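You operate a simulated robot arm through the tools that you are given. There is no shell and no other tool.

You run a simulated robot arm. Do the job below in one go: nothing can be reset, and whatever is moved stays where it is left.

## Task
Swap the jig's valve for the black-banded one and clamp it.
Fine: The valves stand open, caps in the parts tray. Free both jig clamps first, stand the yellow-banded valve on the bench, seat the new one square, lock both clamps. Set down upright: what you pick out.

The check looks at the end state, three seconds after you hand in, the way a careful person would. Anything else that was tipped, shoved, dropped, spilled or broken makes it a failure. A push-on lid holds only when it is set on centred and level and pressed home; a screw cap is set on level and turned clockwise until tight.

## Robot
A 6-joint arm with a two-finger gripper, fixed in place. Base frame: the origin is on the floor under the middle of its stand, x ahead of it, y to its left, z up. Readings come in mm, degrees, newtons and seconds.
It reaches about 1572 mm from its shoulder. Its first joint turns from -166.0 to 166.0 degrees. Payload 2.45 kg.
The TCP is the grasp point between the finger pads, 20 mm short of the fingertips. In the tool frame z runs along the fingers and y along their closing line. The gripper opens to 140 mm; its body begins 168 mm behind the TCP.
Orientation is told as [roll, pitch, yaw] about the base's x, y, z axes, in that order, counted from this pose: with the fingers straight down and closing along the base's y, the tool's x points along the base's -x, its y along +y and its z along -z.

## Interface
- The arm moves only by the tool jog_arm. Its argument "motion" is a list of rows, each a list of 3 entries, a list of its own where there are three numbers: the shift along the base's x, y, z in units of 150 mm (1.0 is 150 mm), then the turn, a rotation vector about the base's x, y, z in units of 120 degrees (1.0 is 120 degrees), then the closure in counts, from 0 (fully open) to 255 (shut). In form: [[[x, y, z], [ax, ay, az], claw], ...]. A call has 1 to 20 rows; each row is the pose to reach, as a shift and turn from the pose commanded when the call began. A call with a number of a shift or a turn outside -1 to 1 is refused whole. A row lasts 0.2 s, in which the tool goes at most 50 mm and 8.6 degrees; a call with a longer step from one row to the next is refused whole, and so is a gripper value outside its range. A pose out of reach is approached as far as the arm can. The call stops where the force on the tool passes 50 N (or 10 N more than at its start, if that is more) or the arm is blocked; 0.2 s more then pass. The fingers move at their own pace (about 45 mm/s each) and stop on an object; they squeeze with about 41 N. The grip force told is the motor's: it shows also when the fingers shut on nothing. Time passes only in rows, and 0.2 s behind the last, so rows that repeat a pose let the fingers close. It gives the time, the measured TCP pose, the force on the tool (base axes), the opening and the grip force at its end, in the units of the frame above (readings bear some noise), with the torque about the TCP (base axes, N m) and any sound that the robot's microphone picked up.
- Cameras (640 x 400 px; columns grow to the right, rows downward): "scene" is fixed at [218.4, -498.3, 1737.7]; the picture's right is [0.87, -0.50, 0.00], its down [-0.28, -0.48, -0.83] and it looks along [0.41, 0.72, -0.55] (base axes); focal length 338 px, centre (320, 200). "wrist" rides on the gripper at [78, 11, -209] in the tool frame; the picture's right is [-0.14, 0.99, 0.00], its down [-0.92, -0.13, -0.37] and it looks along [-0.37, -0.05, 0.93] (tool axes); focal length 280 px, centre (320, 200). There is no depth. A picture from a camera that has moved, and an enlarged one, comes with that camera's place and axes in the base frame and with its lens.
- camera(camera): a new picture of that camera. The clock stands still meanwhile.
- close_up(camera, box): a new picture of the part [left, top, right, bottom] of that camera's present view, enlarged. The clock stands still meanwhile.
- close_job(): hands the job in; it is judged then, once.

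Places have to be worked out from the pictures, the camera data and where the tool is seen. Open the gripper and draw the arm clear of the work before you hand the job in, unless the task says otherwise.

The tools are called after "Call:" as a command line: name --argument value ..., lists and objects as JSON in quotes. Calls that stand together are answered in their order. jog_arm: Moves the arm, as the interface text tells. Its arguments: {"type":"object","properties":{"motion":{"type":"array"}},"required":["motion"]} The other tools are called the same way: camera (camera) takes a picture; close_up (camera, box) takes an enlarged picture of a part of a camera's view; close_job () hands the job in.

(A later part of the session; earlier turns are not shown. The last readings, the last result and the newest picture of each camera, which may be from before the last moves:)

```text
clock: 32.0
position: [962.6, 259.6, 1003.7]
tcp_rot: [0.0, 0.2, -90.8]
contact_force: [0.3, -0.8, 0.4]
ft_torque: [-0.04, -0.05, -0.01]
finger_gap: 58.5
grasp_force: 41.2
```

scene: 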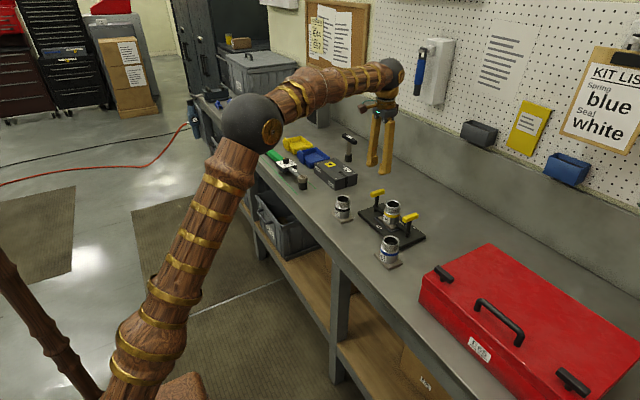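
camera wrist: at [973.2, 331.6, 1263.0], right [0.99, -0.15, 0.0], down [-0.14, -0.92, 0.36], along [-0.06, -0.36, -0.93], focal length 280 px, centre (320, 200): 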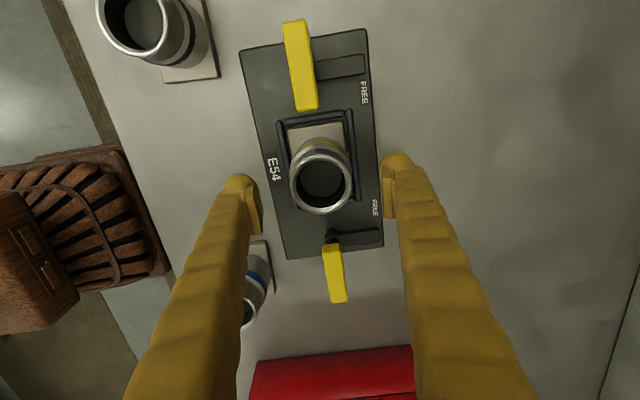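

Gripped: gap 58.5 mm at 41 N with no side force, so it is centred. I take a reference picture of the seated valve in the grip, then lift it straight up.

Call:
close_up --camera "wrist" --box '[200, 70, 440, 240]'

Call:
jog_arm --motion '[[[0, 0, 0], [0, 0, 0], 255], [[0, 0, 0.02], [0, 0, 0], 255], [[0, 0, 0.06], [0, 0, 0], 255], [[0, 0, 0.12], [0, 0, 0], 255], [[0, 0, 0.2], [0, 0, 0], 255]]'

Call:
camera --camera "wrist"

Call:
close_up --camera "scene" --box '[330, 160, 440, 260]'

```text
2.35 times, centred on (320, 155) of wrist
camera zoom: at [974.1, 335.5, 1213.5], right [0.99, -0.15, 0.0], down [-0.14, -0.92, 0.37], along [-0.06, -0.36, -0.93], focal length 660 px, centre (320, 306)
```

zoom: 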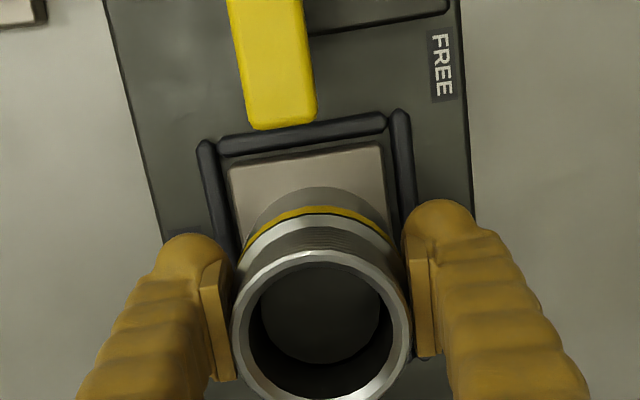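

```text
clock: 33.2
position: [960.2, 260.8, 1036.9]
tcp_rot: [0.2, 0.2, -91.0]
contact_force: [0.1, -0.4, -6.5]
ft_torque: [0.01, -0.03, 0.0]
finger_gap: 58.4
grasp_force: 41.1
```

```text
taken
camera wrist: at [971.8, 337.0, 1245.7], right [0.99, -0.15, 0.0], down [-0.14, -0.92, 0.36], along [-0.06, -0.36, -0.93], focal length 280 px, centre (320, 200)
```

wrist: 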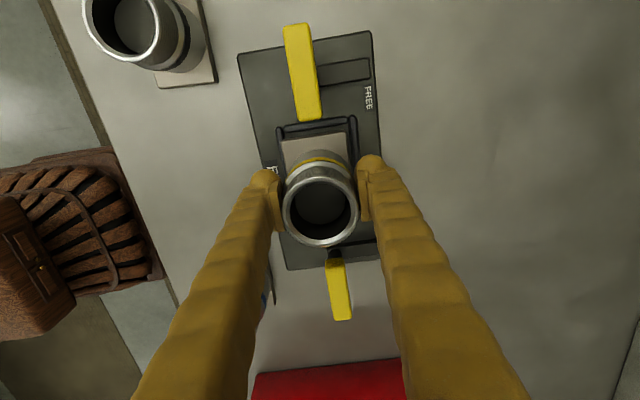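

```text
4.00 times, centred on (385, 210) of scene
camera zoom: at [218.4, -498.3, 1737.7], right [0.87, -0.5, 0.0], down [-0.28, -0.48, -0.83], along [0.41, 0.72, -0.55], focal length 1353 px, centre (60, 160)
```

zoom: 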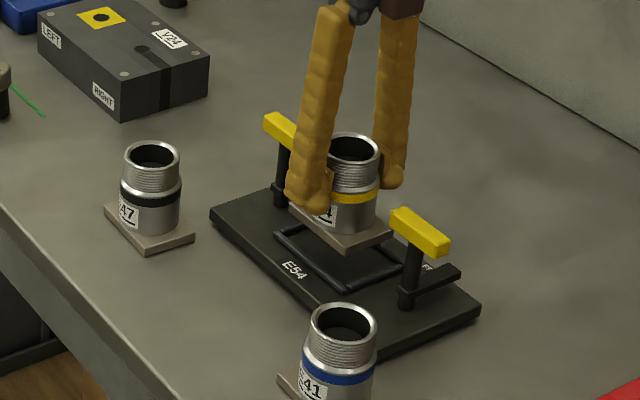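

The valve is lifted cleanly (≈6.5 N weight). I raise it above the handles, then carry it forward to the clear bench spot in front of the jig at about (820, 256).

Call:
jog_arm --motion '[[[0, 0, 0.15], [0, 0, 0], 255], [[0, 0, 0.35], [0, 0, 0], 255], [[0, 0, 0.55], [0, 0, 0], 255], [[0, 0, 0.65], [0, 0, 0], 255], [[-0.1, 0, 0.65], [0, 0, 0], 255], [[-0.3, 0, 0.65], [0, 0, 0], 255], [[-0.5, 0, 0.65], [0, 0, 0], 255], [[-0.7, 0, 0.65], [0, 0, 0], 255], [[-0.85, -0.02, 0.65], [0, 0, 0], 255], [[-0.94, -0.03, 0.65], [0, 0, 0], 255], [[-0.94, -0.03, 0.65], [0, 0, 0], 255], [[-0.94, -0.03, 0.65], [0, 0, 0], 255]]'

Call:
camera --camera "wrist"

Call:
camera --camera "scene"

```text
clock: 35.8
position: [820.1, 257.2, 1135.1]
tcp_rot: [0.1, 0.2, -91.0]
contact_force: [-0.6, -0.4, -6.1]
ft_torque: [0.0, -0.01, 0.01]
finger_gap: 58.7
grasp_force: 40.9
```

```text
taken
camera wrist: at [832.4, 334.4, 1344.6], right [0.99, -0.15, 0.0], down [-0.14, -0.92, 0.37], along [-0.06, -0.36, -0.93], focal length 280 px, centre (320, 200)
```

wrist: 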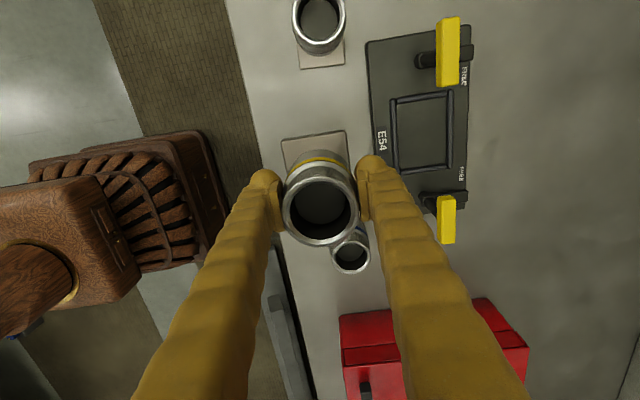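

```text
taken
```

scene: 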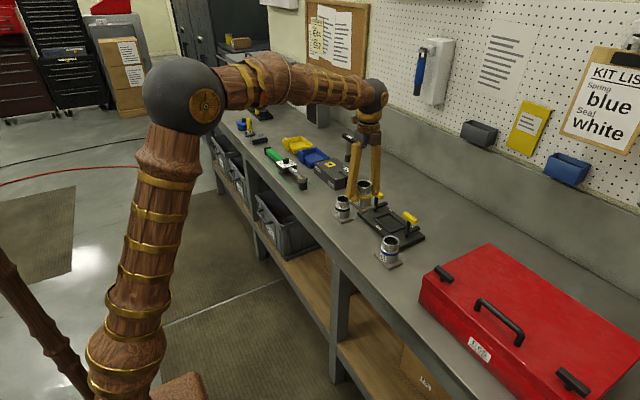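

The spot below is clear between the black and blue valves and in front of the jig. I lower to about z 1008, then will feel for the bench in small steps; also a close-up of the empty jig.

Call:
jog_arm --motion '[[[0, 0, -0.2], [0, 0, 0], 255], [[0, 0, -0.45], [0, 0, 0], 255], [[0, 0, -0.65], [0, 0, 0], 255], [[0, 0, -0.78], [0, 0, 0], 255], [[0, 0, -0.84], [0, 0, 0], 255], [[0, 0, -0.84], [0, 0, 0], 255]]'

Call:
close_up --camera "scene" --box '[320, 170, 440, 280]'

Call:
close_up --camera "wrist" --box '[340, 0, 540, 260]'

```text
clock: 37.2
position: [819.2, 256.8, 1007.3]
tcp_rot: [0.0, 0.2, -90.9]
contact_force: [-1.1, 1.4, -5.7]
ft_torque: [0.0, 0.01, 0.0]
finger_gap: 58.8
grasp_force: 41.2
```

```text
3.64 times, centred on (380, 225) of scene
camera zoom: at [218.4, -498.3, 1737.7], right [0.87, -0.5, 0.0], down [-0.28, -0.48, -0.83], along [0.41, 0.72, -0.55], focal length 1230 px, centre (102, 109)
```

zoom: 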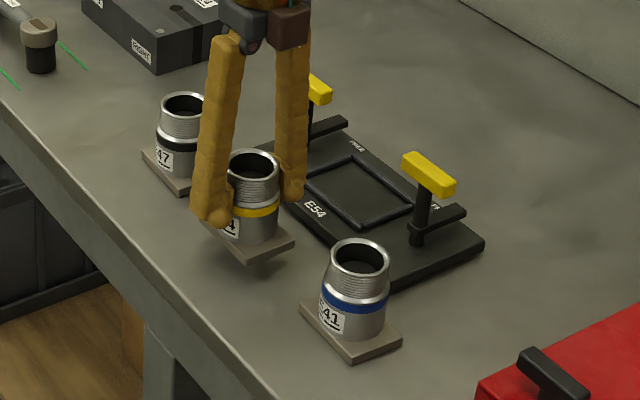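

```text
1.54 times, centred on (440, 130) of wrist
camera zoom: at [831.4, 332.7, 1217.4], right [0.99, -0.15, 0.0], down [-0.14, -0.92, 0.36], along [-0.06, -0.36, -0.93], focal length 431 px, centre (135, 308)
```

zoom: 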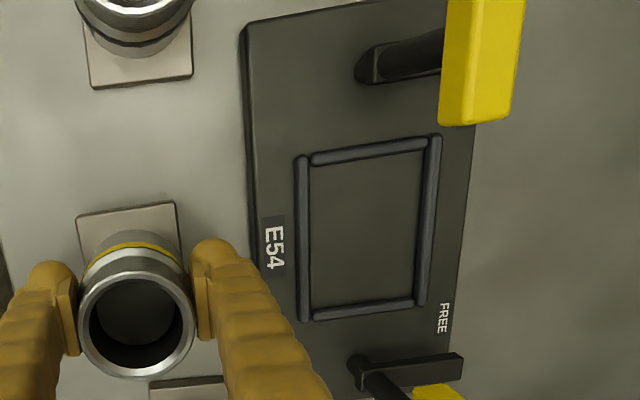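

Above the bench with clearance. I lower in 1.5 mm steps watching Fz for touchdown.

Call:
jog_arm --motion '[[[0, 0, -0.01], [0, 0, 0], 255], [[0, 0, -0.02], [0, 0, 0], 255], [[0, 0, -0.03], [0, 0, 0], 255], [[0, 0, -0.04], [0, 0, 0], 255], [[0, 0, -0.05], [0, 0, 0], 255], [[0, 0, -0.06], [0, 0, 0], 255]]'

```text
clock: 38.6
position: [819.7, 257.0, 998.9]
tcp_rot: [0.0, 0.1, -91.0]
contact_force: [-1.0, 0.4, -6.3]
ft_torque: [-0.01, -0.03, -0.03]
finger_gap: 58.6
grasp_force: 41.4
```

Still hanging free (Fz −6.3). I continue in smaller steps.

Call:
jog_arm --motion '[[[0, 0, -0.008], [0, 0, 0], 255], [[0, 0, -0.016], [0, 0, 0], 255], [[0, 0, -0.024], [0, 0, 0], 255], [[0, 0, -0.03], [0, 0, 0], 255]]'

Call:
close_up --camera "scene" --box '[340, 190, 400, 250]'

```text
clock: 39.6
position: [819.2, 257.4, 995.6]
tcp_rot: [0.0, 0.2, -90.9]
contact_force: [0.4, 0.8, -6.2]
ft_torque: [0.0, 0.01, -0.02]
finger_gap: 58.6
grasp_force: 40.7
```

```text
6.67 times, centred on (370, 220) of scene
camera zoom: at [218.4, -498.3, 1737.7], right [0.87, -0.5, 0.0], down [-0.28, -0.48, -0.83], along [0.41, 0.72, -0.55], focal length 2255 px, centre (-13, 67)
```

zoom: 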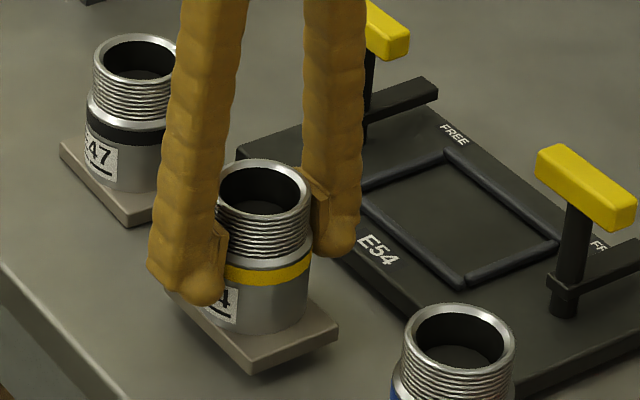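

Still no contact at 995.6; I continue in 0.75 mm steps.

Call:
jog_arm --motion '[[[0, 0, -0.005], [0, 0, 0], 255], [[0, 0, -0.01], [0, 0, 0], 255], [[0, 0, -0.015], [0, 0, 0], 255], [[0, 0, -0.02], [0, 0, 0], 255]]'

```text
clock: 40.6
position: [818.4, 256.3, 990.4]
tcp_rot: [0.1, 0.2, -90.9]
contact_force: [1.1, 0.0, -6.3]
ft_torque: [0.0, -0.01, -0.02]
finger_gap: 58.6
grasp_force: 40.7
```

Still free at ~991–992. Continuing down in small steps.

Call:
jog_arm --motion '[[[0, 0, -0.005], [0, 0, 0], 255], [[0, 0, -0.01], [0, 0, 0], 255], [[0, 0, -0.015], [0, 0, 0], 255], [[0, 0, -0.02], [0, 0, 0], 255]]'

```text
clock: 41.6
position: [818.5, 257.2, 986.9]
tcp_rot: [0.1, 0.1, -90.9]
contact_force: [-0.3, -0.1, -6.3]
ft_torque: [0.02, 0.02, 0.03]
finger_gap: 58.6
grasp_force: 40.5
```

Call:
close_up --camera "scene" --box '[340, 190, 400, 250]'

Call:
jog_arm --motion '[[[0, 0, -0.005], [0, 0, 0], 255], [[0, 0, -0.01], [0, 0, 0], 255], [[0, 0, -0.015], [0, 0, 0], 255]]'

```text
6.67 times, centred on (370, 220) of scene
camera zoom: at [218.4, -498.3, 1737.7], right [0.87, -0.5, 0.0], down [-0.28, -0.48, -0.83], along [0.41, 0.72, -0.55], focal length 2255 px, centre (-13, 67)
```

zoom: 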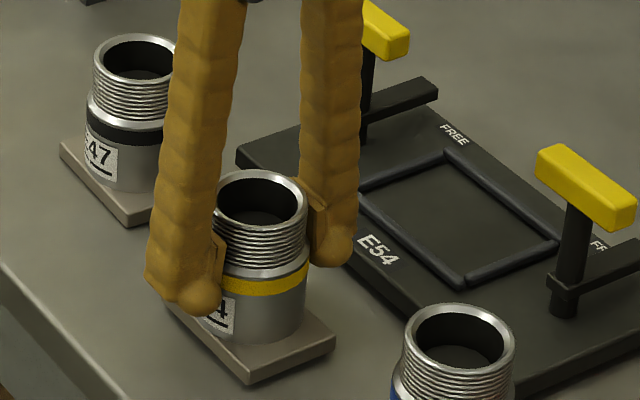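

```text
clock: 42.4
position: [819.8, 256.9, 987.1]
tcp_rot: [0.1, 0.2, -90.9]
contact_force: [0.8, 0.1, -5.1]
ft_torque: [0.04, -0.05, -0.02]
finger_gap: 58.5
grasp_force: 41.0
```

Fz just started to change (−5.1), so touchdown is close. I lower a further ~1.5 mm.

Call:
jog_arm --motion '[[[0, 0, -0.004], [0, 0, 0], 255], [[0, 0, -0.008], [0, 0, 0], 255]]'

```text
clock: 43.0
position: [819.5, 257.6, 986.0]
tcp_rot: [0.1, 0.2, -90.9]
contact_force: [0.2, 0.5, -5.6]
ft_torque: [0.0, 0.02, -0.01]
finger_gap: 58.7
grasp_force: 41.0
```

No contact yet at about 986. I lower another 2 mm in fine steps.

Call:
jog_arm --motion '[[[0, 0, -0.004], [0, 0, 0], 255], [[0, 0, -0.008], [0, 0, 0], 255], [[0, 0, -0.012], [0, 0, 0], 255], [[0, 0, -0.016], [0, 0, 0], 255]]'

```text
clock: 44.0
position: [818.9, 257.3, 982.5]
tcp_rot: [0.0, 0.2, -90.9]
contact_force: [-8.3, -1.2, 28.2]
ft_torque: [-0.02, 0.14, -0.06]
finger_gap: 58.9
grasp_force: 40.8
```

Touchdown at about z 983. I back up ~0.9 mm to relax the push, then open the fingers.

Call:
jog_arm --motion '[[[0, 0, 0.006], [0, 0, 0], 255], [[0, 0, 0.006], [0, 0, 0], 255]]'

```text
clock: 44.6
position: [818.7, 257.3, 983.6]
tcp_rot: [-0.1, 0.3, -90.9]
contact_force: [-6.4, -0.7, 12.6]
ft_torque: [0.11, -0.05, 0.02]
finger_gap: 58.5
grasp_force: 40.2
```

Slight push remains (12.6 N); I raise another 0.5 mm and open the gripper to ~100 mm.

Call:
jog_arm --motion '[[[0, 0, 0.003], [0, 0, 0], 255], [[0, 0, 0.003], [0, 0, 0], 120], [[0, 0, 0.003], [0, 0, 0], 90], [[0, 0, 0.003], [0, 0, 0], 75], [[0, 0, 0.003], [0, 0, 0], 75]]'

Call:
close_up --camera "wrist" --box '[220, 90, 420, 250]'

Call:
close_up --camera "scene" --box '[340, 190, 400, 250]'

```text
clock: 45.8
position: [818.9, 257.7, 985.6]
tcp_rot: [0.1, 0.3, -90.9]
contact_force: [-0.4, 0.0, 0.4]
ft_torque: [0.0, 0.0, -0.01]
finger_gap: 98.7
grasp_force: 0.0
```

```text
2.50 times, centred on (320, 170) of wrist
camera zoom: at [831.3, 332.7, 1193.8], right [0.99, -0.15, 0.0], down [-0.14, -0.92, 0.36], along [-0.06, -0.36, -0.93], focal length 701 px, centre (320, 275)
```

zoom: 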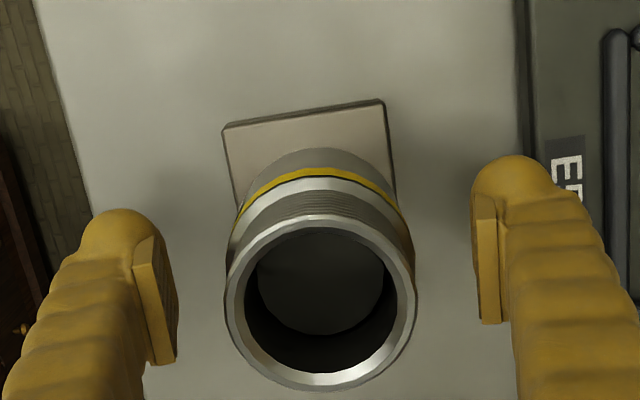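

```text
6.67 times, centred on (370, 220) of scene
camera zoom: at [218.4, -498.3, 1737.7], right [0.87, -0.5, 0.0], down [-0.28, -0.48, -0.83], along [0.41, 0.72, -0.55], focal length 2255 px, centre (-13, 67)
```

zoom: 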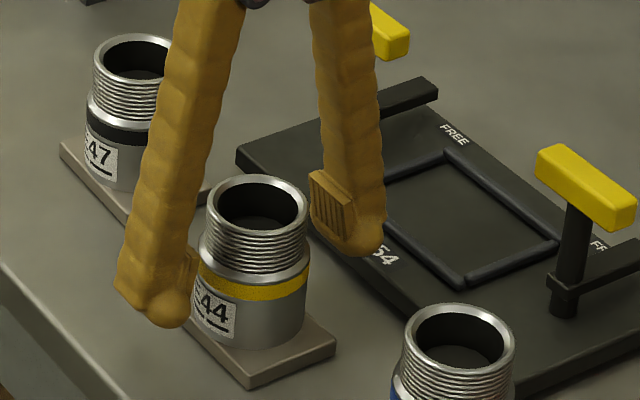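

The yellow valve stands upright on the bench, released. I rise straight up and move over the black-banded valve (~(834, 401)).

Call:
jog_arm --motion '[[[0, 0, 0.2], [0, 0, 0], 75], [[0, 0, 0.45], [0, 0, 0], 75], [[0, 0, 0.7], [0, 0, 0], 75], [[0, 0, 0.95], [0, 0, 0], 75], [[0.02, 0.2, 1.0], [0, 0, 0], 75], [[0.05, 0.45, 1.0], [0, 0, 0], 75], [[0.08, 0.7, 1.0], [0, 0, 0], 75], [[0.1, 0.95, 1.0], [0, 0, 0], 75], [[0.1, 0.95, 1.0], [0, 0, 0], 75], [[0.1, 0.95, 1.0], [0, 0, 0], 75]]'

Call:
camera --camera "wrist"

Call:
close_up --camera "wrist" --box '[250, 90, 390, 200]'

Call:
close_up --camera "scene" --box '[330, 170, 440, 270]'

```text
clock: 48.0
position: [833.3, 399.3, 1134.6]
tcp_rot: [0.1, 0.2, -90.9]
contact_force: [0.2, 1.1, -0.5]
ft_torque: [0.0, 0.02, 0.01]
finger_gap: 98.8
grasp_force: 0.1
```

```text
taken
camera wrist: at [845.8, 475.2, 1343.2], right [0.99, -0.15, 0.0], down [-0.14, -0.92, 0.37], along [-0.06, -0.36, -0.93], focal length 280 px, centre (320, 200)
```

wrist: 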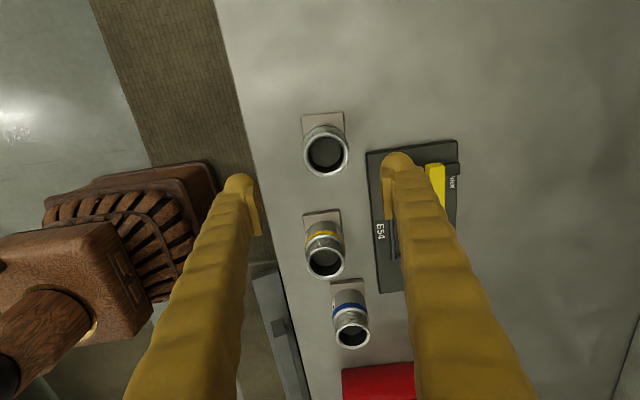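

```text
3.64 times, centred on (320, 145) of wrist
camera zoom: at [845.8, 475.2, 1343.2], right [0.99, -0.15, 0.0], down [-0.14, -0.92, 0.37], along [-0.06, -0.36, -0.93], focal length 1020 px, centre (320, 400)
```

zoom: 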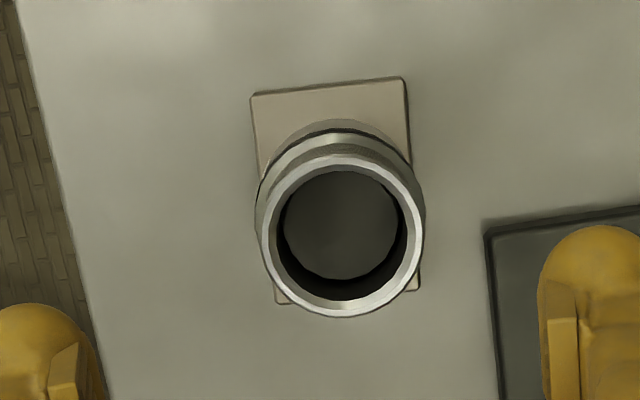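

```text
4.00 times, centred on (385, 220) of scene
camera zoom: at [218.4, -498.3, 1737.7], right [0.87, -0.5, 0.0], down [-0.28, -0.48, -0.83], along [0.41, 0.72, -0.55], focal length 1353 px, centre (60, 120)
```

zoom: 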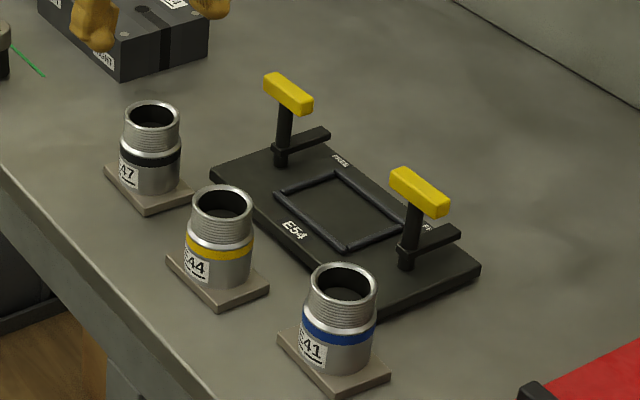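

The black valve's plate is yawed about −2.8°, the jig about −0.6°; its axis lies about (+7.7, +5.5) mm from the TCP. I turn the gripper −2.2° so that the plate sits in the grip just like the yellow one did, centre, and descend partway.

Call:
jog_arm --motion '[[[0.05, 0.037, 0], [0, 0, -0.0183], 75], [[0.05, 0.037, -0.25], [0, 0, -0.0183], 75], [[0.05, 0.037, -0.5], [0, 0, -0.0183], 75], [[0.05, 0.037, -0.6], [0, 0, -0.0183], 75], [[0.05, 0.037, -0.6], [0, 0, -0.0183], 75]]'

Call:
close_up --camera "wrist" --box '[220, 90, 420, 250]'

```text
clock: 49.2
position: [844.6, 405.8, 1042.3]
tcp_rot: [0.2, 0.2, -93.1]
contact_force: [0.5, 1.0, 0.2]
ft_torque: [0.0, -0.01, -0.01]
finger_gap: 98.6
grasp_force: 0.1
```

```text
2.50 times, centred on (320, 170) of wrist
camera zoom: at [859.2, 479.9, 1252.5], right [0.98, -0.19, 0.0], down [-0.18, -0.91, 0.36], along [-0.07, -0.36, -0.93], focal length 701 px, centre (320, 275)
```

zoom: 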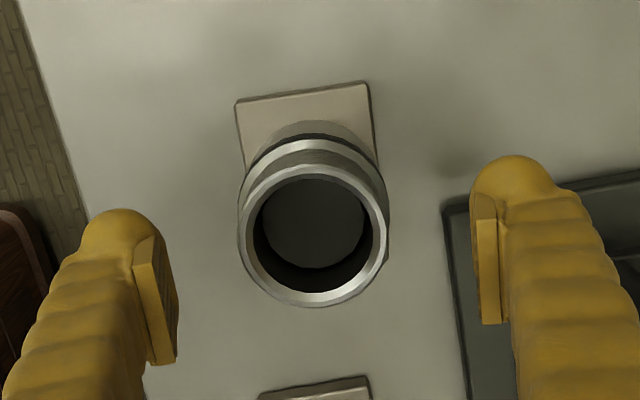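

Plate edges look square to the gripper now; the valve is about (−2, +1) mm off. I correct, descend to z ~985, and narrow the fingers.

Call:
jog_arm --motion '[[[-0.014, 0.007, -0.15], [0, 0, 0], 75], [[-0.014, 0.007, -0.3], [0, 0, 0], 75], [[-0.014, 0.007, -0.38], [0, 0, 0], 100], [[-0.014, 0.007, -0.38], [0, 0, 0], 130], [[-0.014, 0.007, -0.38], [0, 0, 0], 140], [[-0.014, 0.007, -0.38], [0, 0, 0], 140]]'

Call:
close_up --camera "wrist" --box '[220, 90, 420, 250]'

Call:
close_up --camera "scene" --box '[310, 170, 420, 270]'

```text
clock: 50.6
position: [839.3, 406.4, 986.7]
tcp_rot: [0.2, 0.2, -93.0]
contact_force: [1.3, 0.5, 2.0]
ft_torque: [-0.02, -0.07, 0.01]
finger_gap: 63.7
grasp_force: 0.4
```

```text
2.50 times, centred on (320, 170) of wrist
camera zoom: at [854.1, 481.9, 1196.4], right [0.98, -0.19, 0.0], down [-0.18, -0.91, 0.36], along [-0.07, -0.36, -0.93], focal length 701 px, centre (320, 275)
```

zoom: 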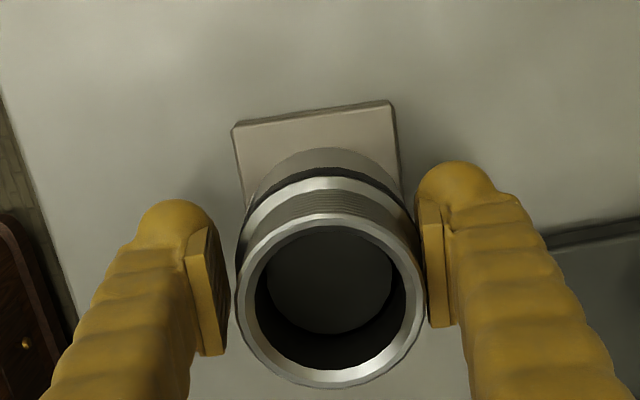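

```text
4.00 times, centred on (365, 220) of scene
camera zoom: at [218.4, -498.3, 1737.7], right [0.87, -0.5, 0.0], down [-0.28, -0.48, -0.83], along [0.41, 0.72, -0.55], focal length 1353 px, centre (140, 120)
```

zoom: 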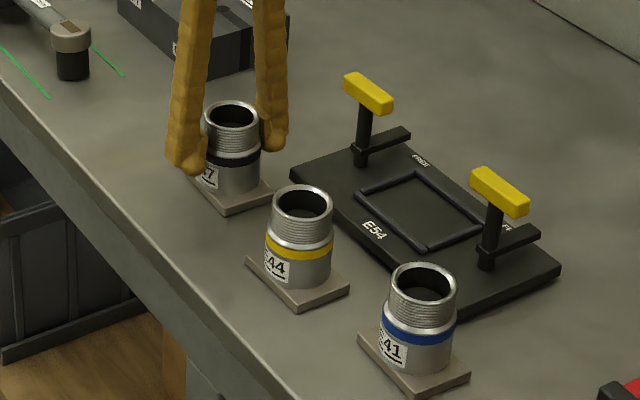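

The valve is ~2.6 mm to +x of the grip centre versus the yellow reference. I shift +2.6 mm in x and close slowly.

Call:
jog_arm --motion '[[[0.0175, -0.001, 0], [0, 0, 0], 140], [[0.0175, -0.001, 0], [0, 0, 0], 144], [[0.0175, -0.001, 0], [0, 0, 0], 147], [[0.0175, -0.001, 0], [0, 0, 0], 147]]'

Call:
close_up --camera "wrist" --box '[220, 90, 420, 250]'

```text
clock: 51.6
position: [841.7, 406.9, 988.2]
tcp_rot: [0.2, 0.2, -93.1]
contact_force: [-1.9, -0.6, -1.2]
ft_torque: [-0.02, 0.02, -0.03]
finger_gap: 59.9
grasp_force: 0.8
```

```text
2.50 times, centred on (320, 170) of wrist
camera zoom: at [857.1, 482.3, 1196.4], right [0.98, -0.19, 0.0], down [-0.18, -0.91, 0.37], along [-0.07, -0.36, -0.93], focal length 701 px, centre (320, 275)
```

zoom: 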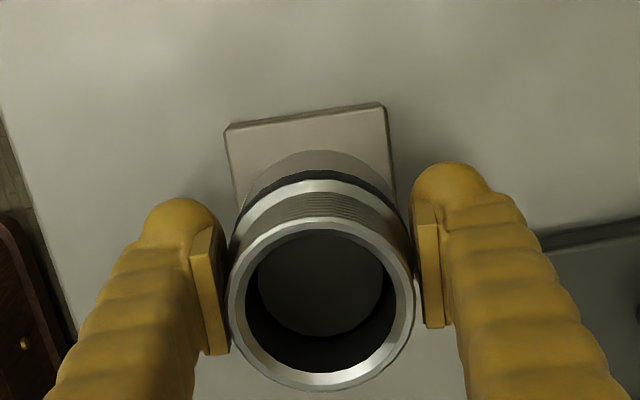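

Centred now (ring at same place as the yellow reference). I close fully on the black valve.

Call:
jog_arm --motion '[[[0, 0, 0], [0, 0, 0], 152], [[0, 0, 0], [0, 0, 0], 160], [[0, 0, 0], [0, 0, 0], 255], [[0, 0, 0], [0, 0, 0], 255]]'

Call:
close_up --camera "wrist" --box '[220, 90, 420, 250]'

```text
clock: 52.6
position: [841.7, 407.2, 986.8]
tcp_rot: [0.1, 0.1, -93.0]
contact_force: [-2.2, -0.2, -0.2]
ft_torque: [-0.02, 0.05, 0.0]
finger_gap: 58.5
grasp_force: 41.1
```

```text
2.50 times, centred on (320, 170) of wrist
camera zoom: at [857.0, 482.3, 1196.5], right [0.98, -0.19, 0.0], down [-0.18, -0.91, 0.36], along [-0.07, -0.36, -0.93], focal length 701 px, centre (320, 275)
```

zoom: 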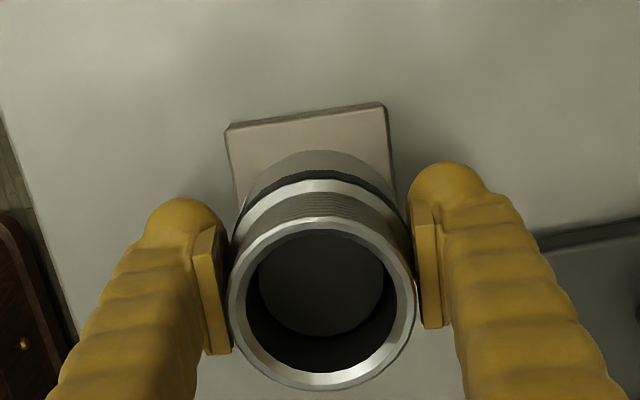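

Firm grip at 58.5 mm. I lift the black valve to z ~1137, then carry it over the jig while turning +2.2° back to the jig's yaw.

Call:
jog_arm --motion '[[[0, 0, 0.02], [0, 0, 0], 255], [[0, 0, 0.1], [0, 0, 0], 255], [[0, 0, 0.3], [0, 0, 0], 255], [[0, 0, 0.5], [0, 0, 0], 255], [[0, 0, 0.7], [0, 0, 0], 255], [[0, 0, 0.9], [0, 0, 0], 255], [[0, 0, 1.0], [0, 0, 0], 255], [[0.13, -0.16, 1.0], [0, 0, 0.003], 255], [[0.27, -0.33, 1.0], [0, 0, 0.006], 255], [[0.4, -0.49, 1.0], [0, 0, 0.009], 255], [[0.54, -0.66, 1.0], [0, 0, 0.012], 255], [[0.67, -0.82, 1.0], [0, 0, 0.015], 255], [[0.8, -0.98, 1.0], [0, 0, 0.018], 255], [[0.8, -0.98, 1.0], [0, 0, 0.018], 255], [[0.8, -0.98, 1.0], [0, 0, 0.018], 255]]'

Call:
camera --camera "wrist"

Call:
close_up --camera "scene" --box '[320, 150, 440, 260]'

```text
clock: 55.8
position: [961.5, 258.8, 1137.6]
tcp_rot: [0.1, 0.2, -90.9]
contact_force: [-1.2, 1.6, -6.0]
ft_torque: [0.04, 0.01, -0.02]
finger_gap: 52.8
grasp_force: 40.9
```

```text
taken
camera wrist: at [973.3, 335.0, 1347.2], right [0.99, -0.15, 0.0], down [-0.14, -0.92, 0.37], along [-0.06, -0.36, -0.93], focal length 280 px, centre (320, 200)
```

wrist: 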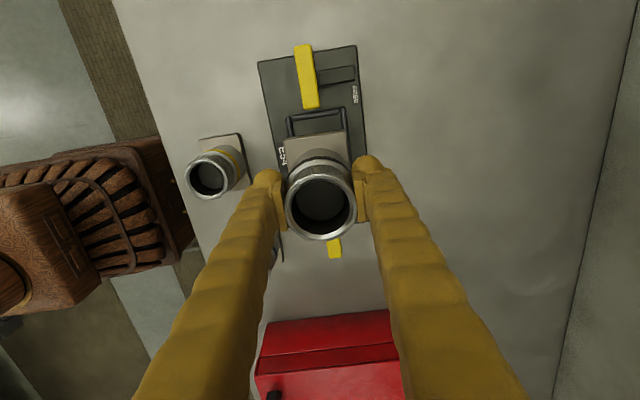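

```text
3.64 times, centred on (380, 205) of scene
camera zoom: at [218.4, -498.3, 1737.7], right [0.87, -0.5, 0.0], down [-0.28, -0.48, -0.83], along [0.41, 0.72, -0.55], focal length 1230 px, centre (102, 182)
```

zoom: 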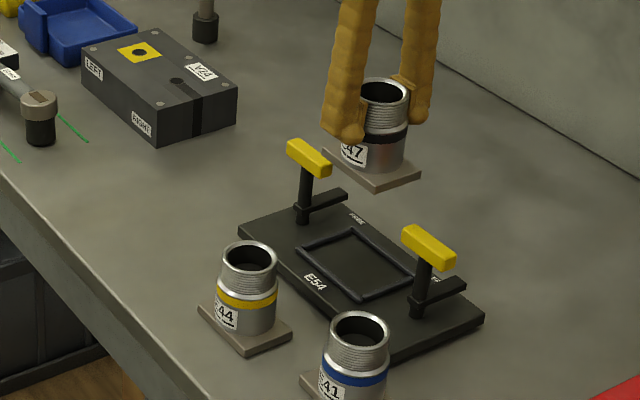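

The finger gap dropped to 52.8 mm, so the valve has slipped down a bit in the grip, onto the threaded neck. I look closely at how it hangs before going further.

Call:
close_up --camera "scene" --box '[370, 140, 420, 190]'

Call:
close_up --camera "wrist" --box '[220, 90, 420, 250]'

```text
8.00 times, centred on (395, 165) of scene
camera zoom: at [218.4, -498.3, 1737.7], right [0.87, -0.5, 0.0], down [-0.28, -0.48, -0.83], along [0.41, 0.72, -0.55], focal length 2706 px, centre (-280, 480)
```

zoom: 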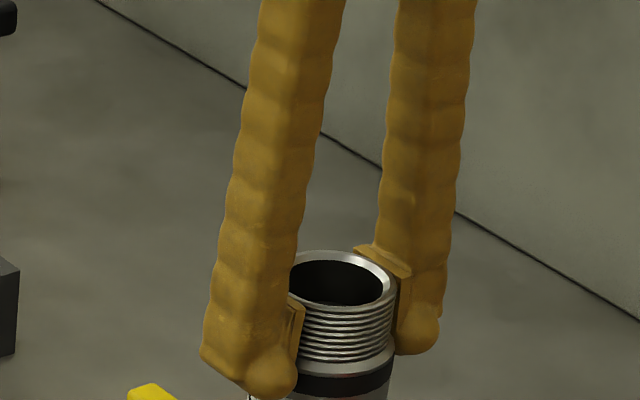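

```text
2.50 times, centred on (320, 170) of wrist
camera zoom: at [973.3, 335.0, 1347.2], right [0.99, -0.15, 0.0], down [-0.14, -0.92, 0.37], along [-0.06, -0.36, -0.93], focal length 701 px, centre (320, 275)
```

zoom: 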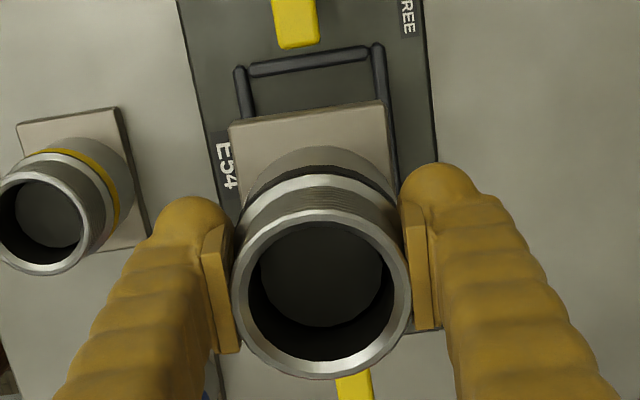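

The neck is held with full pads now (stable at 52.8 mm), just ~8 mm lower in the grip. I zoom further to compare the plate's yaw with the jig frame.

Call:
close_up --camera "wrist" --box '[280, 90, 390, 160]'

Call:
close_up --camera "wrist" --box '[245, 30, 385, 130]'

```text
5.71 times, centred on (335, 125) of wrist
camera zoom: at [973.3, 335.0, 1347.2], right [0.99, -0.15, 0.0], down [-0.14, -0.92, 0.37], along [-0.06, -0.36, -0.93], focal length 1602 px, centre (234, 629)
```

zoom: 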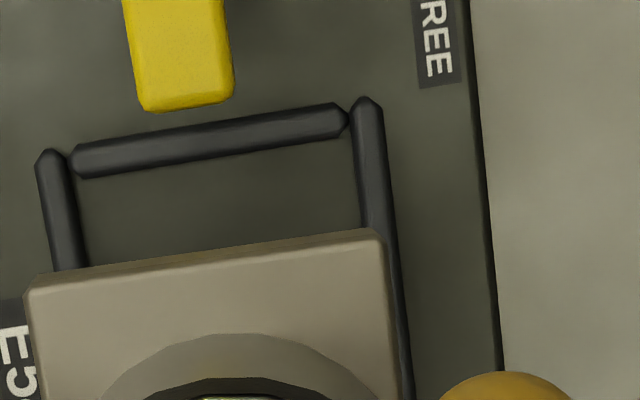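

```text
4.00 times, centred on (315, 80) of wrist
camera zoom: at [973.3, 335.0, 1347.2], right [0.99, -0.15, 0.0], down [-0.14, -0.92, 0.37], along [-0.06, -0.36, -0.93], focal length 1122 px, centre (340, 680)
```

zoom: 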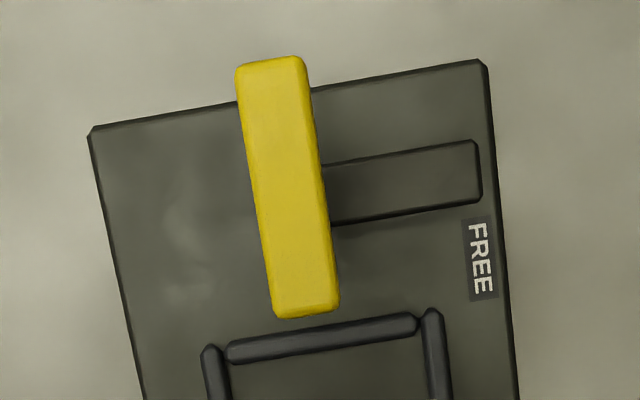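

Plate yaw ≈ −0.75°, jig ≈ 0°, so I add +0.6°. I align to about (962.6, 261) (accounting for how the valve sits in the grip) and descend partway to z ~1050.

Call:
jog_arm --motion '[[[0.007, 0.015, 0], [0, 0, 0.005], 255], [[0.007, 0.015, -0.15], [0, 0, 0.005], 255], [[0.007, 0.015, -0.35], [0, 0, 0.005], 255], [[0.007, 0.015, -0.5], [0, 0, 0.005], 255], [[0.007, 0.015, -0.58], [0, 0, 0.005], 255], [[0.007, 0.015, -0.58], [0, 0, 0.005], 255]]'

Call:
close_up --camera "wrist" --box '[240, 60, 400, 220]'

Call:
close_up --camera "scene" --box '[350, 170, 430, 250]'

```text
clock: 57.2
position: [964.9, 261.5, 1050.3]
tcp_rot: [0.1, 0.2, -90.3]
contact_force: [-0.8, 0.4, -6.2]
ft_torque: [0.03, 0.01, -0.03]
finger_gap: 52.3
grasp_force: 41.1
```

```text
2.50 times, centred on (320, 140) of wrist
camera zoom: at [975.6, 337.2, 1260.0], right [0.99, -0.14, 0.0], down [-0.13, -0.92, 0.37], along [-0.05, -0.36, -0.93], focal length 701 px, centre (320, 350)
```

zoom: 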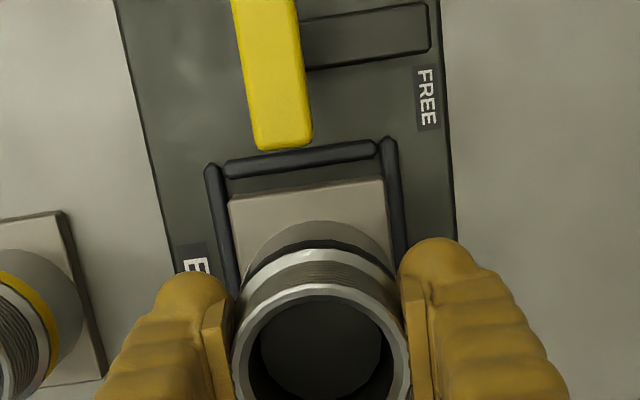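

```text
5.00 times, centred on (390, 210) of scene
camera zoom: at [218.4, -498.3, 1737.7], right [0.87, -0.5, 0.0], down [-0.28, -0.48, -0.83], along [0.41, 0.72, -0.55], focal length 1691 px, centre (-30, 150)
```

zoom: 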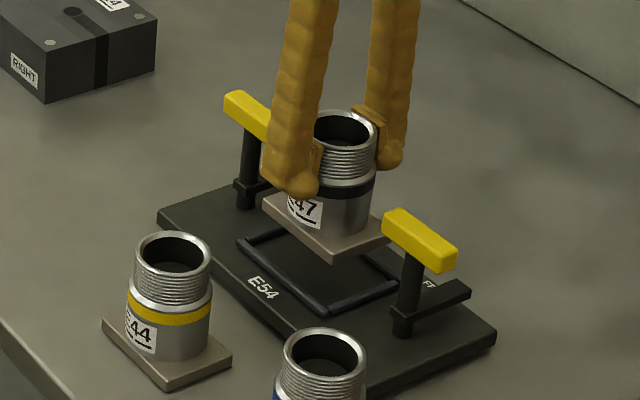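

From the picture, the jig frame centre is about 2 mm to −x of the TCP and the plate is otherwise well aligned with ~4 mm clearance per side. I correct −2 mm in x, +0.5 mm in y, and descend to z ~1030 (plate just above the rails).

Call:
jog_arm --motion '[[[-0.013, 0.003, -0.05], [0, 0, 0], 255], [[-0.013, 0.003, -0.1], [0, 0, 0], 255], [[-0.013, 0.003, -0.135], [0, 0, 0], 255], [[-0.013, 0.003, -0.135], [0, 0, 0], 255]]'

Call:
close_up --camera "wrist" --box '[240, 60, 400, 220]'

Call:
close_up --camera "scene" --box '[350, 180, 420, 250]'

```text
clock: 58.2
position: [961.4, 261.8, 1031.4]
tcp_rot: [0.0, 0.3, -90.3]
contact_force: [-0.5, 0.5, -5.9]
ft_torque: [0.02, 0.04, 0.01]
finger_gap: 51.9
grasp_force: 41.0
```

```text
2.50 times, centred on (320, 140) of wrist
camera zoom: at [973.0, 337.6, 1240.9], right [0.99, -0.14, 0.0], down [-0.13, -0.92, 0.37], along [-0.05, -0.36, -0.93], focal length 701 px, centre (320, 350)
```

zoom: 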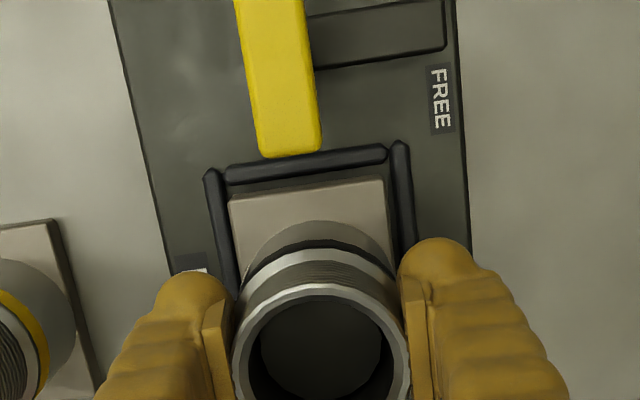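

```text
5.71 times, centred on (385, 215) of scene
camera zoom: at [218.4, -498.3, 1737.7], right [0.87, -0.5, 0.0], down [-0.28, -0.48, -0.83], along [0.41, 0.72, -0.55], focal length 1933 px, centre (-51, 114)
```

zoom: 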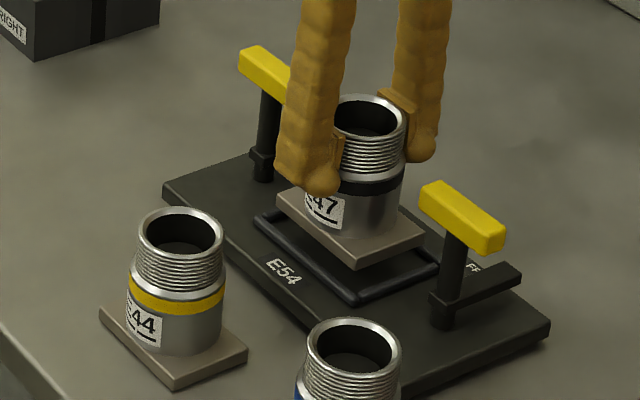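

The plate is centred in x within the frame; I add +0.8 mm in y to match how the yellow valve sat, and descend to just above seating height.

Call:
jog_arm --motion '[[[0, 0.005, -0.03], [0, 0, 0], 255], [[0, 0.005, -0.06], [0, 0, 0], 255], [[0, 0.005, -0.075], [0, 0, 0], 255], [[0, 0.005, -0.075], [0, 0, 0], 255]]'

Call:
close_up --camera "wrist" --box '[240, 60, 400, 220]'

Call:
close_up --camera "scene" --box '[360, 190, 420, 250]'

```text
clock: 59.2
position: [962.2, 262.5, 1018.4]
tcp_rot: [0.1, 0.0, -90.3]
contact_force: [0.2, -0.4, -6.3]
ft_torque: [0.0, -0.01, 0.01]
finger_gap: 52.1
grasp_force: 40.8
```

```text
2.50 times, centred on (320, 140) of wrist
camera zoom: at [972.9, 338.4, 1228.3], right [0.99, -0.14, 0.0], down [-0.13, -0.92, 0.36], along [-0.05, -0.36, -0.93], focal length 701 px, centre (320, 350)
```

zoom: 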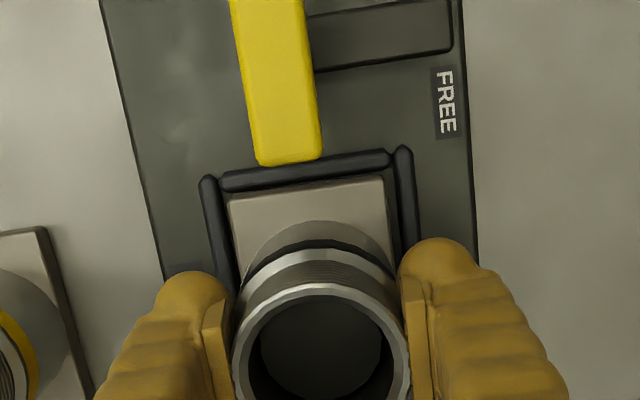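

```text
6.67 times, centred on (390, 220) of scene
camera zoom: at [218.4, -498.3, 1737.7], right [0.87, -0.5, 0.0], down [-0.28, -0.48, -0.83], along [0.41, 0.72, -0.55], focal length 2255 px, centre (-147, 67)
```

zoom: 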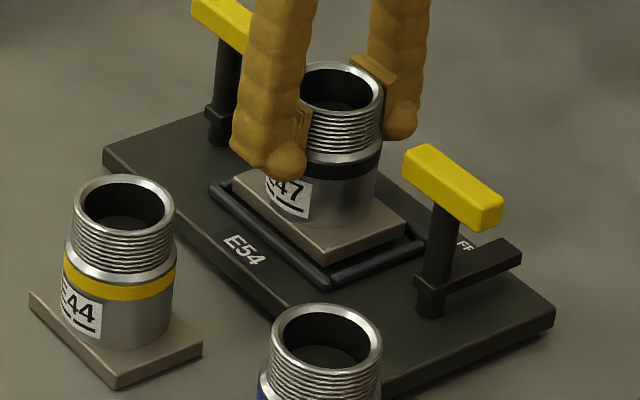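

Plate is between the rails all round. I lower in 0.75 mm steps and watch Fz for seating.

Call:
jog_arm --motion '[[[0, 0.002, -0.005], [0, 0, 0], 255], [[0, 0.002, -0.01], [0, 0, 0], 255], [[0, 0.002, -0.015], [0, 0, 0], 255], [[0, 0.002, -0.02], [0, 0, 0], 255]]'

```text
clock: 60.2
position: [961.4, 262.8, 1017.0]
tcp_rot: [0.0, 0.2, -90.3]
contact_force: [0.1, -1.5, -6.6]
ft_torque: [-0.01, 0.01, 0.0]
finger_gap: 52.0
grasp_force: 41.3
```

Not seated yet; continuing down in 0.75 mm steps.

Call:
jog_arm --motion '[[[0, 0, -0.005], [0, 0, 0], 255], [[0, 0, -0.01], [0, 0, 0], 255], [[0, 0, -0.015], [0, 0, 0], 255], [[0, 0, -0.02], [0, 0, 0], 255]]'

```text
clock: 61.2
position: [960.7, 262.7, 1014.8]
tcp_rot: [0.1, 0.2, -90.3]
contact_force: [-6.4, -8.5, 14.7]
ft_torque: [-0.39, 0.99, 0.2]
finger_gap: 52.3
grasp_force: 41.1
```

Contact at z ≈ 1014.8, as expected for the seat, with a little torque. I check in pictures whether it is flat on the seat or on a rail.

Call:
close_up --camera "scene" --box '[365, 195, 415, 245]'

Call:
close_up --camera "wrist" --box '[250, 90, 390, 200]'

```text
8.00 times, centred on (390, 220) of scene
camera zoom: at [218.4, -498.3, 1737.7], right [0.87, -0.5, 0.0], down [-0.28, -0.48, -0.83], along [0.41, 0.72, -0.55], focal length 2706 px, centre (-240, 40)
```

zoom: 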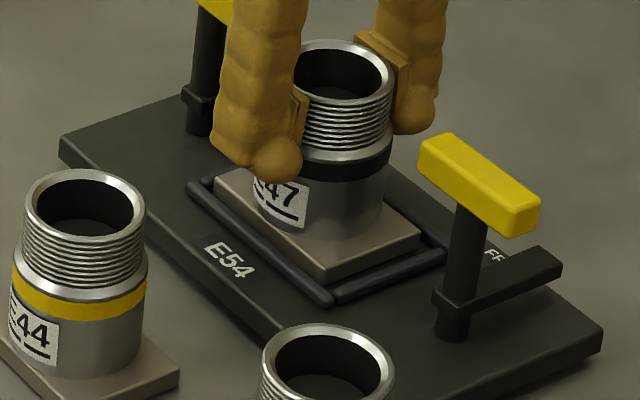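

```text
3.64 times, centred on (320, 145) of wrist
camera zoom: at [972.8, 339.0, 1224.6], right [0.99, -0.14, 0.0], down [-0.13, -0.92, 0.36], along [-0.05, -0.36, -0.93], focal length 1020 px, centre (320, 400)
```

zoom: 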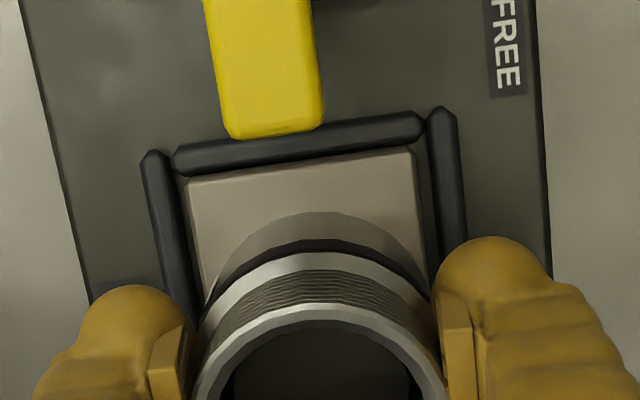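

The plate lies inside the rails on all sides and down on the seat. I relax the push by 0.4 mm and open the fingers gently.

Call:
jog_arm --motion '[[[0, 0, 0.003], [0, 0, 0], 255], [[0, 0, 0.003], [0, 0, 0], 160], [[0, 0, 0.003], [0, 0, 0], 140], [[0, 0, 0.003], [0, 0, 0], 115], [[0, 0, 0.003], [0, 0, 0], 90], [[0, 0, 0.003], [0, 0, 0], 75], [[0, 0, 0.003], [0, 0, 0], 75]]'

Call:
close_up --camera "scene" --box '[365, 195, 415, 245]'

Call:
close_up --camera "wrist" --box '[250, 90, 390, 200]'

```text
clock: 62.8
position: [961.1, 264.4, 1014.6]
tcp_rot: [0.0, 0.3, -90.3]
contact_force: [-0.3, 0.4, 0.1]
ft_torque: [0.02, 0.0, 0.01]
finger_gap: 98.5
grasp_force: 0.1
```

```text
8.00 times, centred on (390, 220) of scene
camera zoom: at [218.4, -498.3, 1737.7], right [0.87, -0.5, 0.0], down [-0.28, -0.48, -0.83], along [0.41, 0.72, -0.55], focal length 2706 px, centre (-240, 40)
```

zoom: 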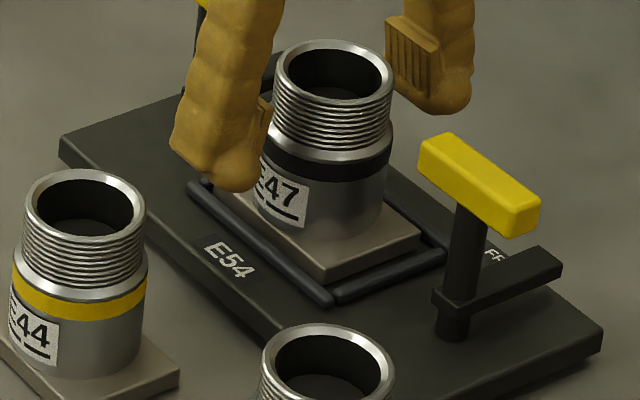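

```text
3.64 times, centred on (320, 145) of wrist
camera zoom: at [972.8, 340.1, 1224.0], right [0.99, -0.14, 0.0], down [-0.13, -0.92, 0.37], along [-0.05, -0.36, -0.93], focal length 1020 px, centre (320, 400)
```

zoom: 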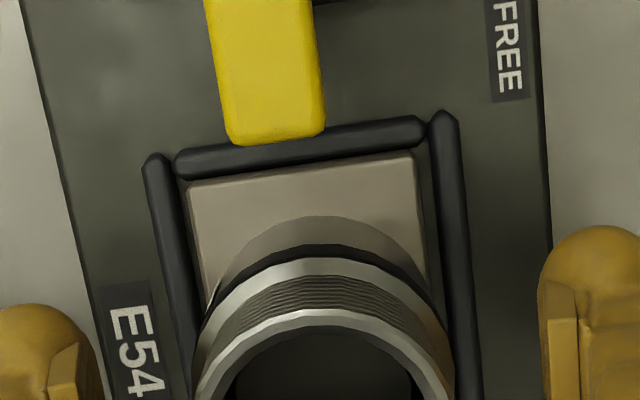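

The black valve is released and sits upright in the frame. I rise straight up and inspect the seat from above.

Call:
jog_arm --motion '[[[0, 0, 0.15], [0, 0, 0], 75], [[0, 0, 0.4], [0, 0, 0], 75], [[0, 0, 0.65], [0, 0, 0], 75], [[0, 0, 0.9], [0, 0, 0], 75], [[0, 0, 0.97], [0, 0, 0], 75], [[0, 0, 0.97], [0, 0, 0], 75]]'

Call:
close_up --camera "wrist" --box '[250, 40, 400, 240]'

Call:
close_up --camera "wrist" --box '[270, 90, 370, 200]'

Call:
close_up --camera "scene" --box '[340, 170, 430, 250]'

```text
clock: 64.2
position: [959.9, 261.3, 1160.1]
tcp_rot: [0.0, 0.2, -90.3]
contact_force: [0.1, -0.1, -0.4]
ft_torque: [0.02, -0.01, 0.01]
finger_gap: 98.6
grasp_force: 0.0
```

```text
2.00 times, centred on (325, 140) of wrist
camera zoom: at [971.1, 338.0, 1369.8], right [0.99, -0.14, 0.0], down [-0.13, -0.92, 0.37], along [-0.05, -0.36, -0.93], focal length 561 px, centre (310, 320)
```

zoom: 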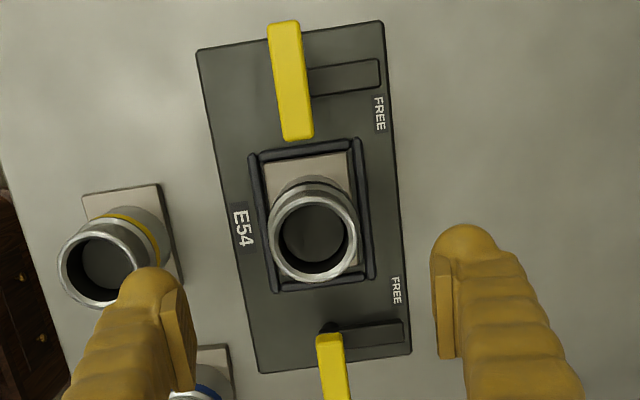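

```text
3.64 times, centred on (320, 145) of wrist
camera zoom: at [971.1, 338.0, 1369.8], right [0.99, -0.14, 0.0], down [-0.13, -0.92, 0.37], along [-0.05, -0.36, -0.93], focal length 1020 px, centre (320, 400)
```

zoom: 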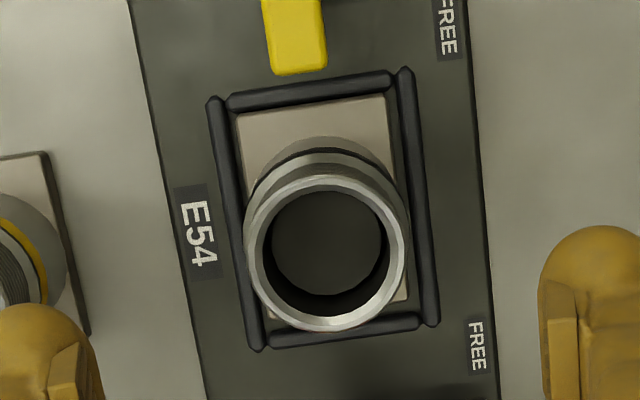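

```text
5.00 times, centred on (385, 210) of scene
camera zoom: at [218.4, -498.3, 1737.7], right [0.87, -0.5, 0.0], down [-0.28, -0.48, -0.83], along [0.41, 0.72, -0.55], focal length 1691 px, centre (-5, 150)
```

zoom: 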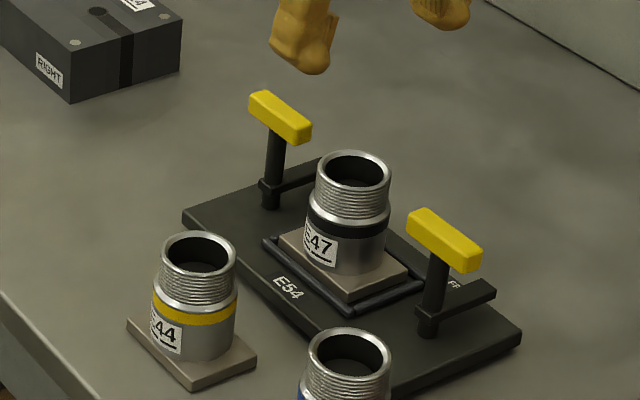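

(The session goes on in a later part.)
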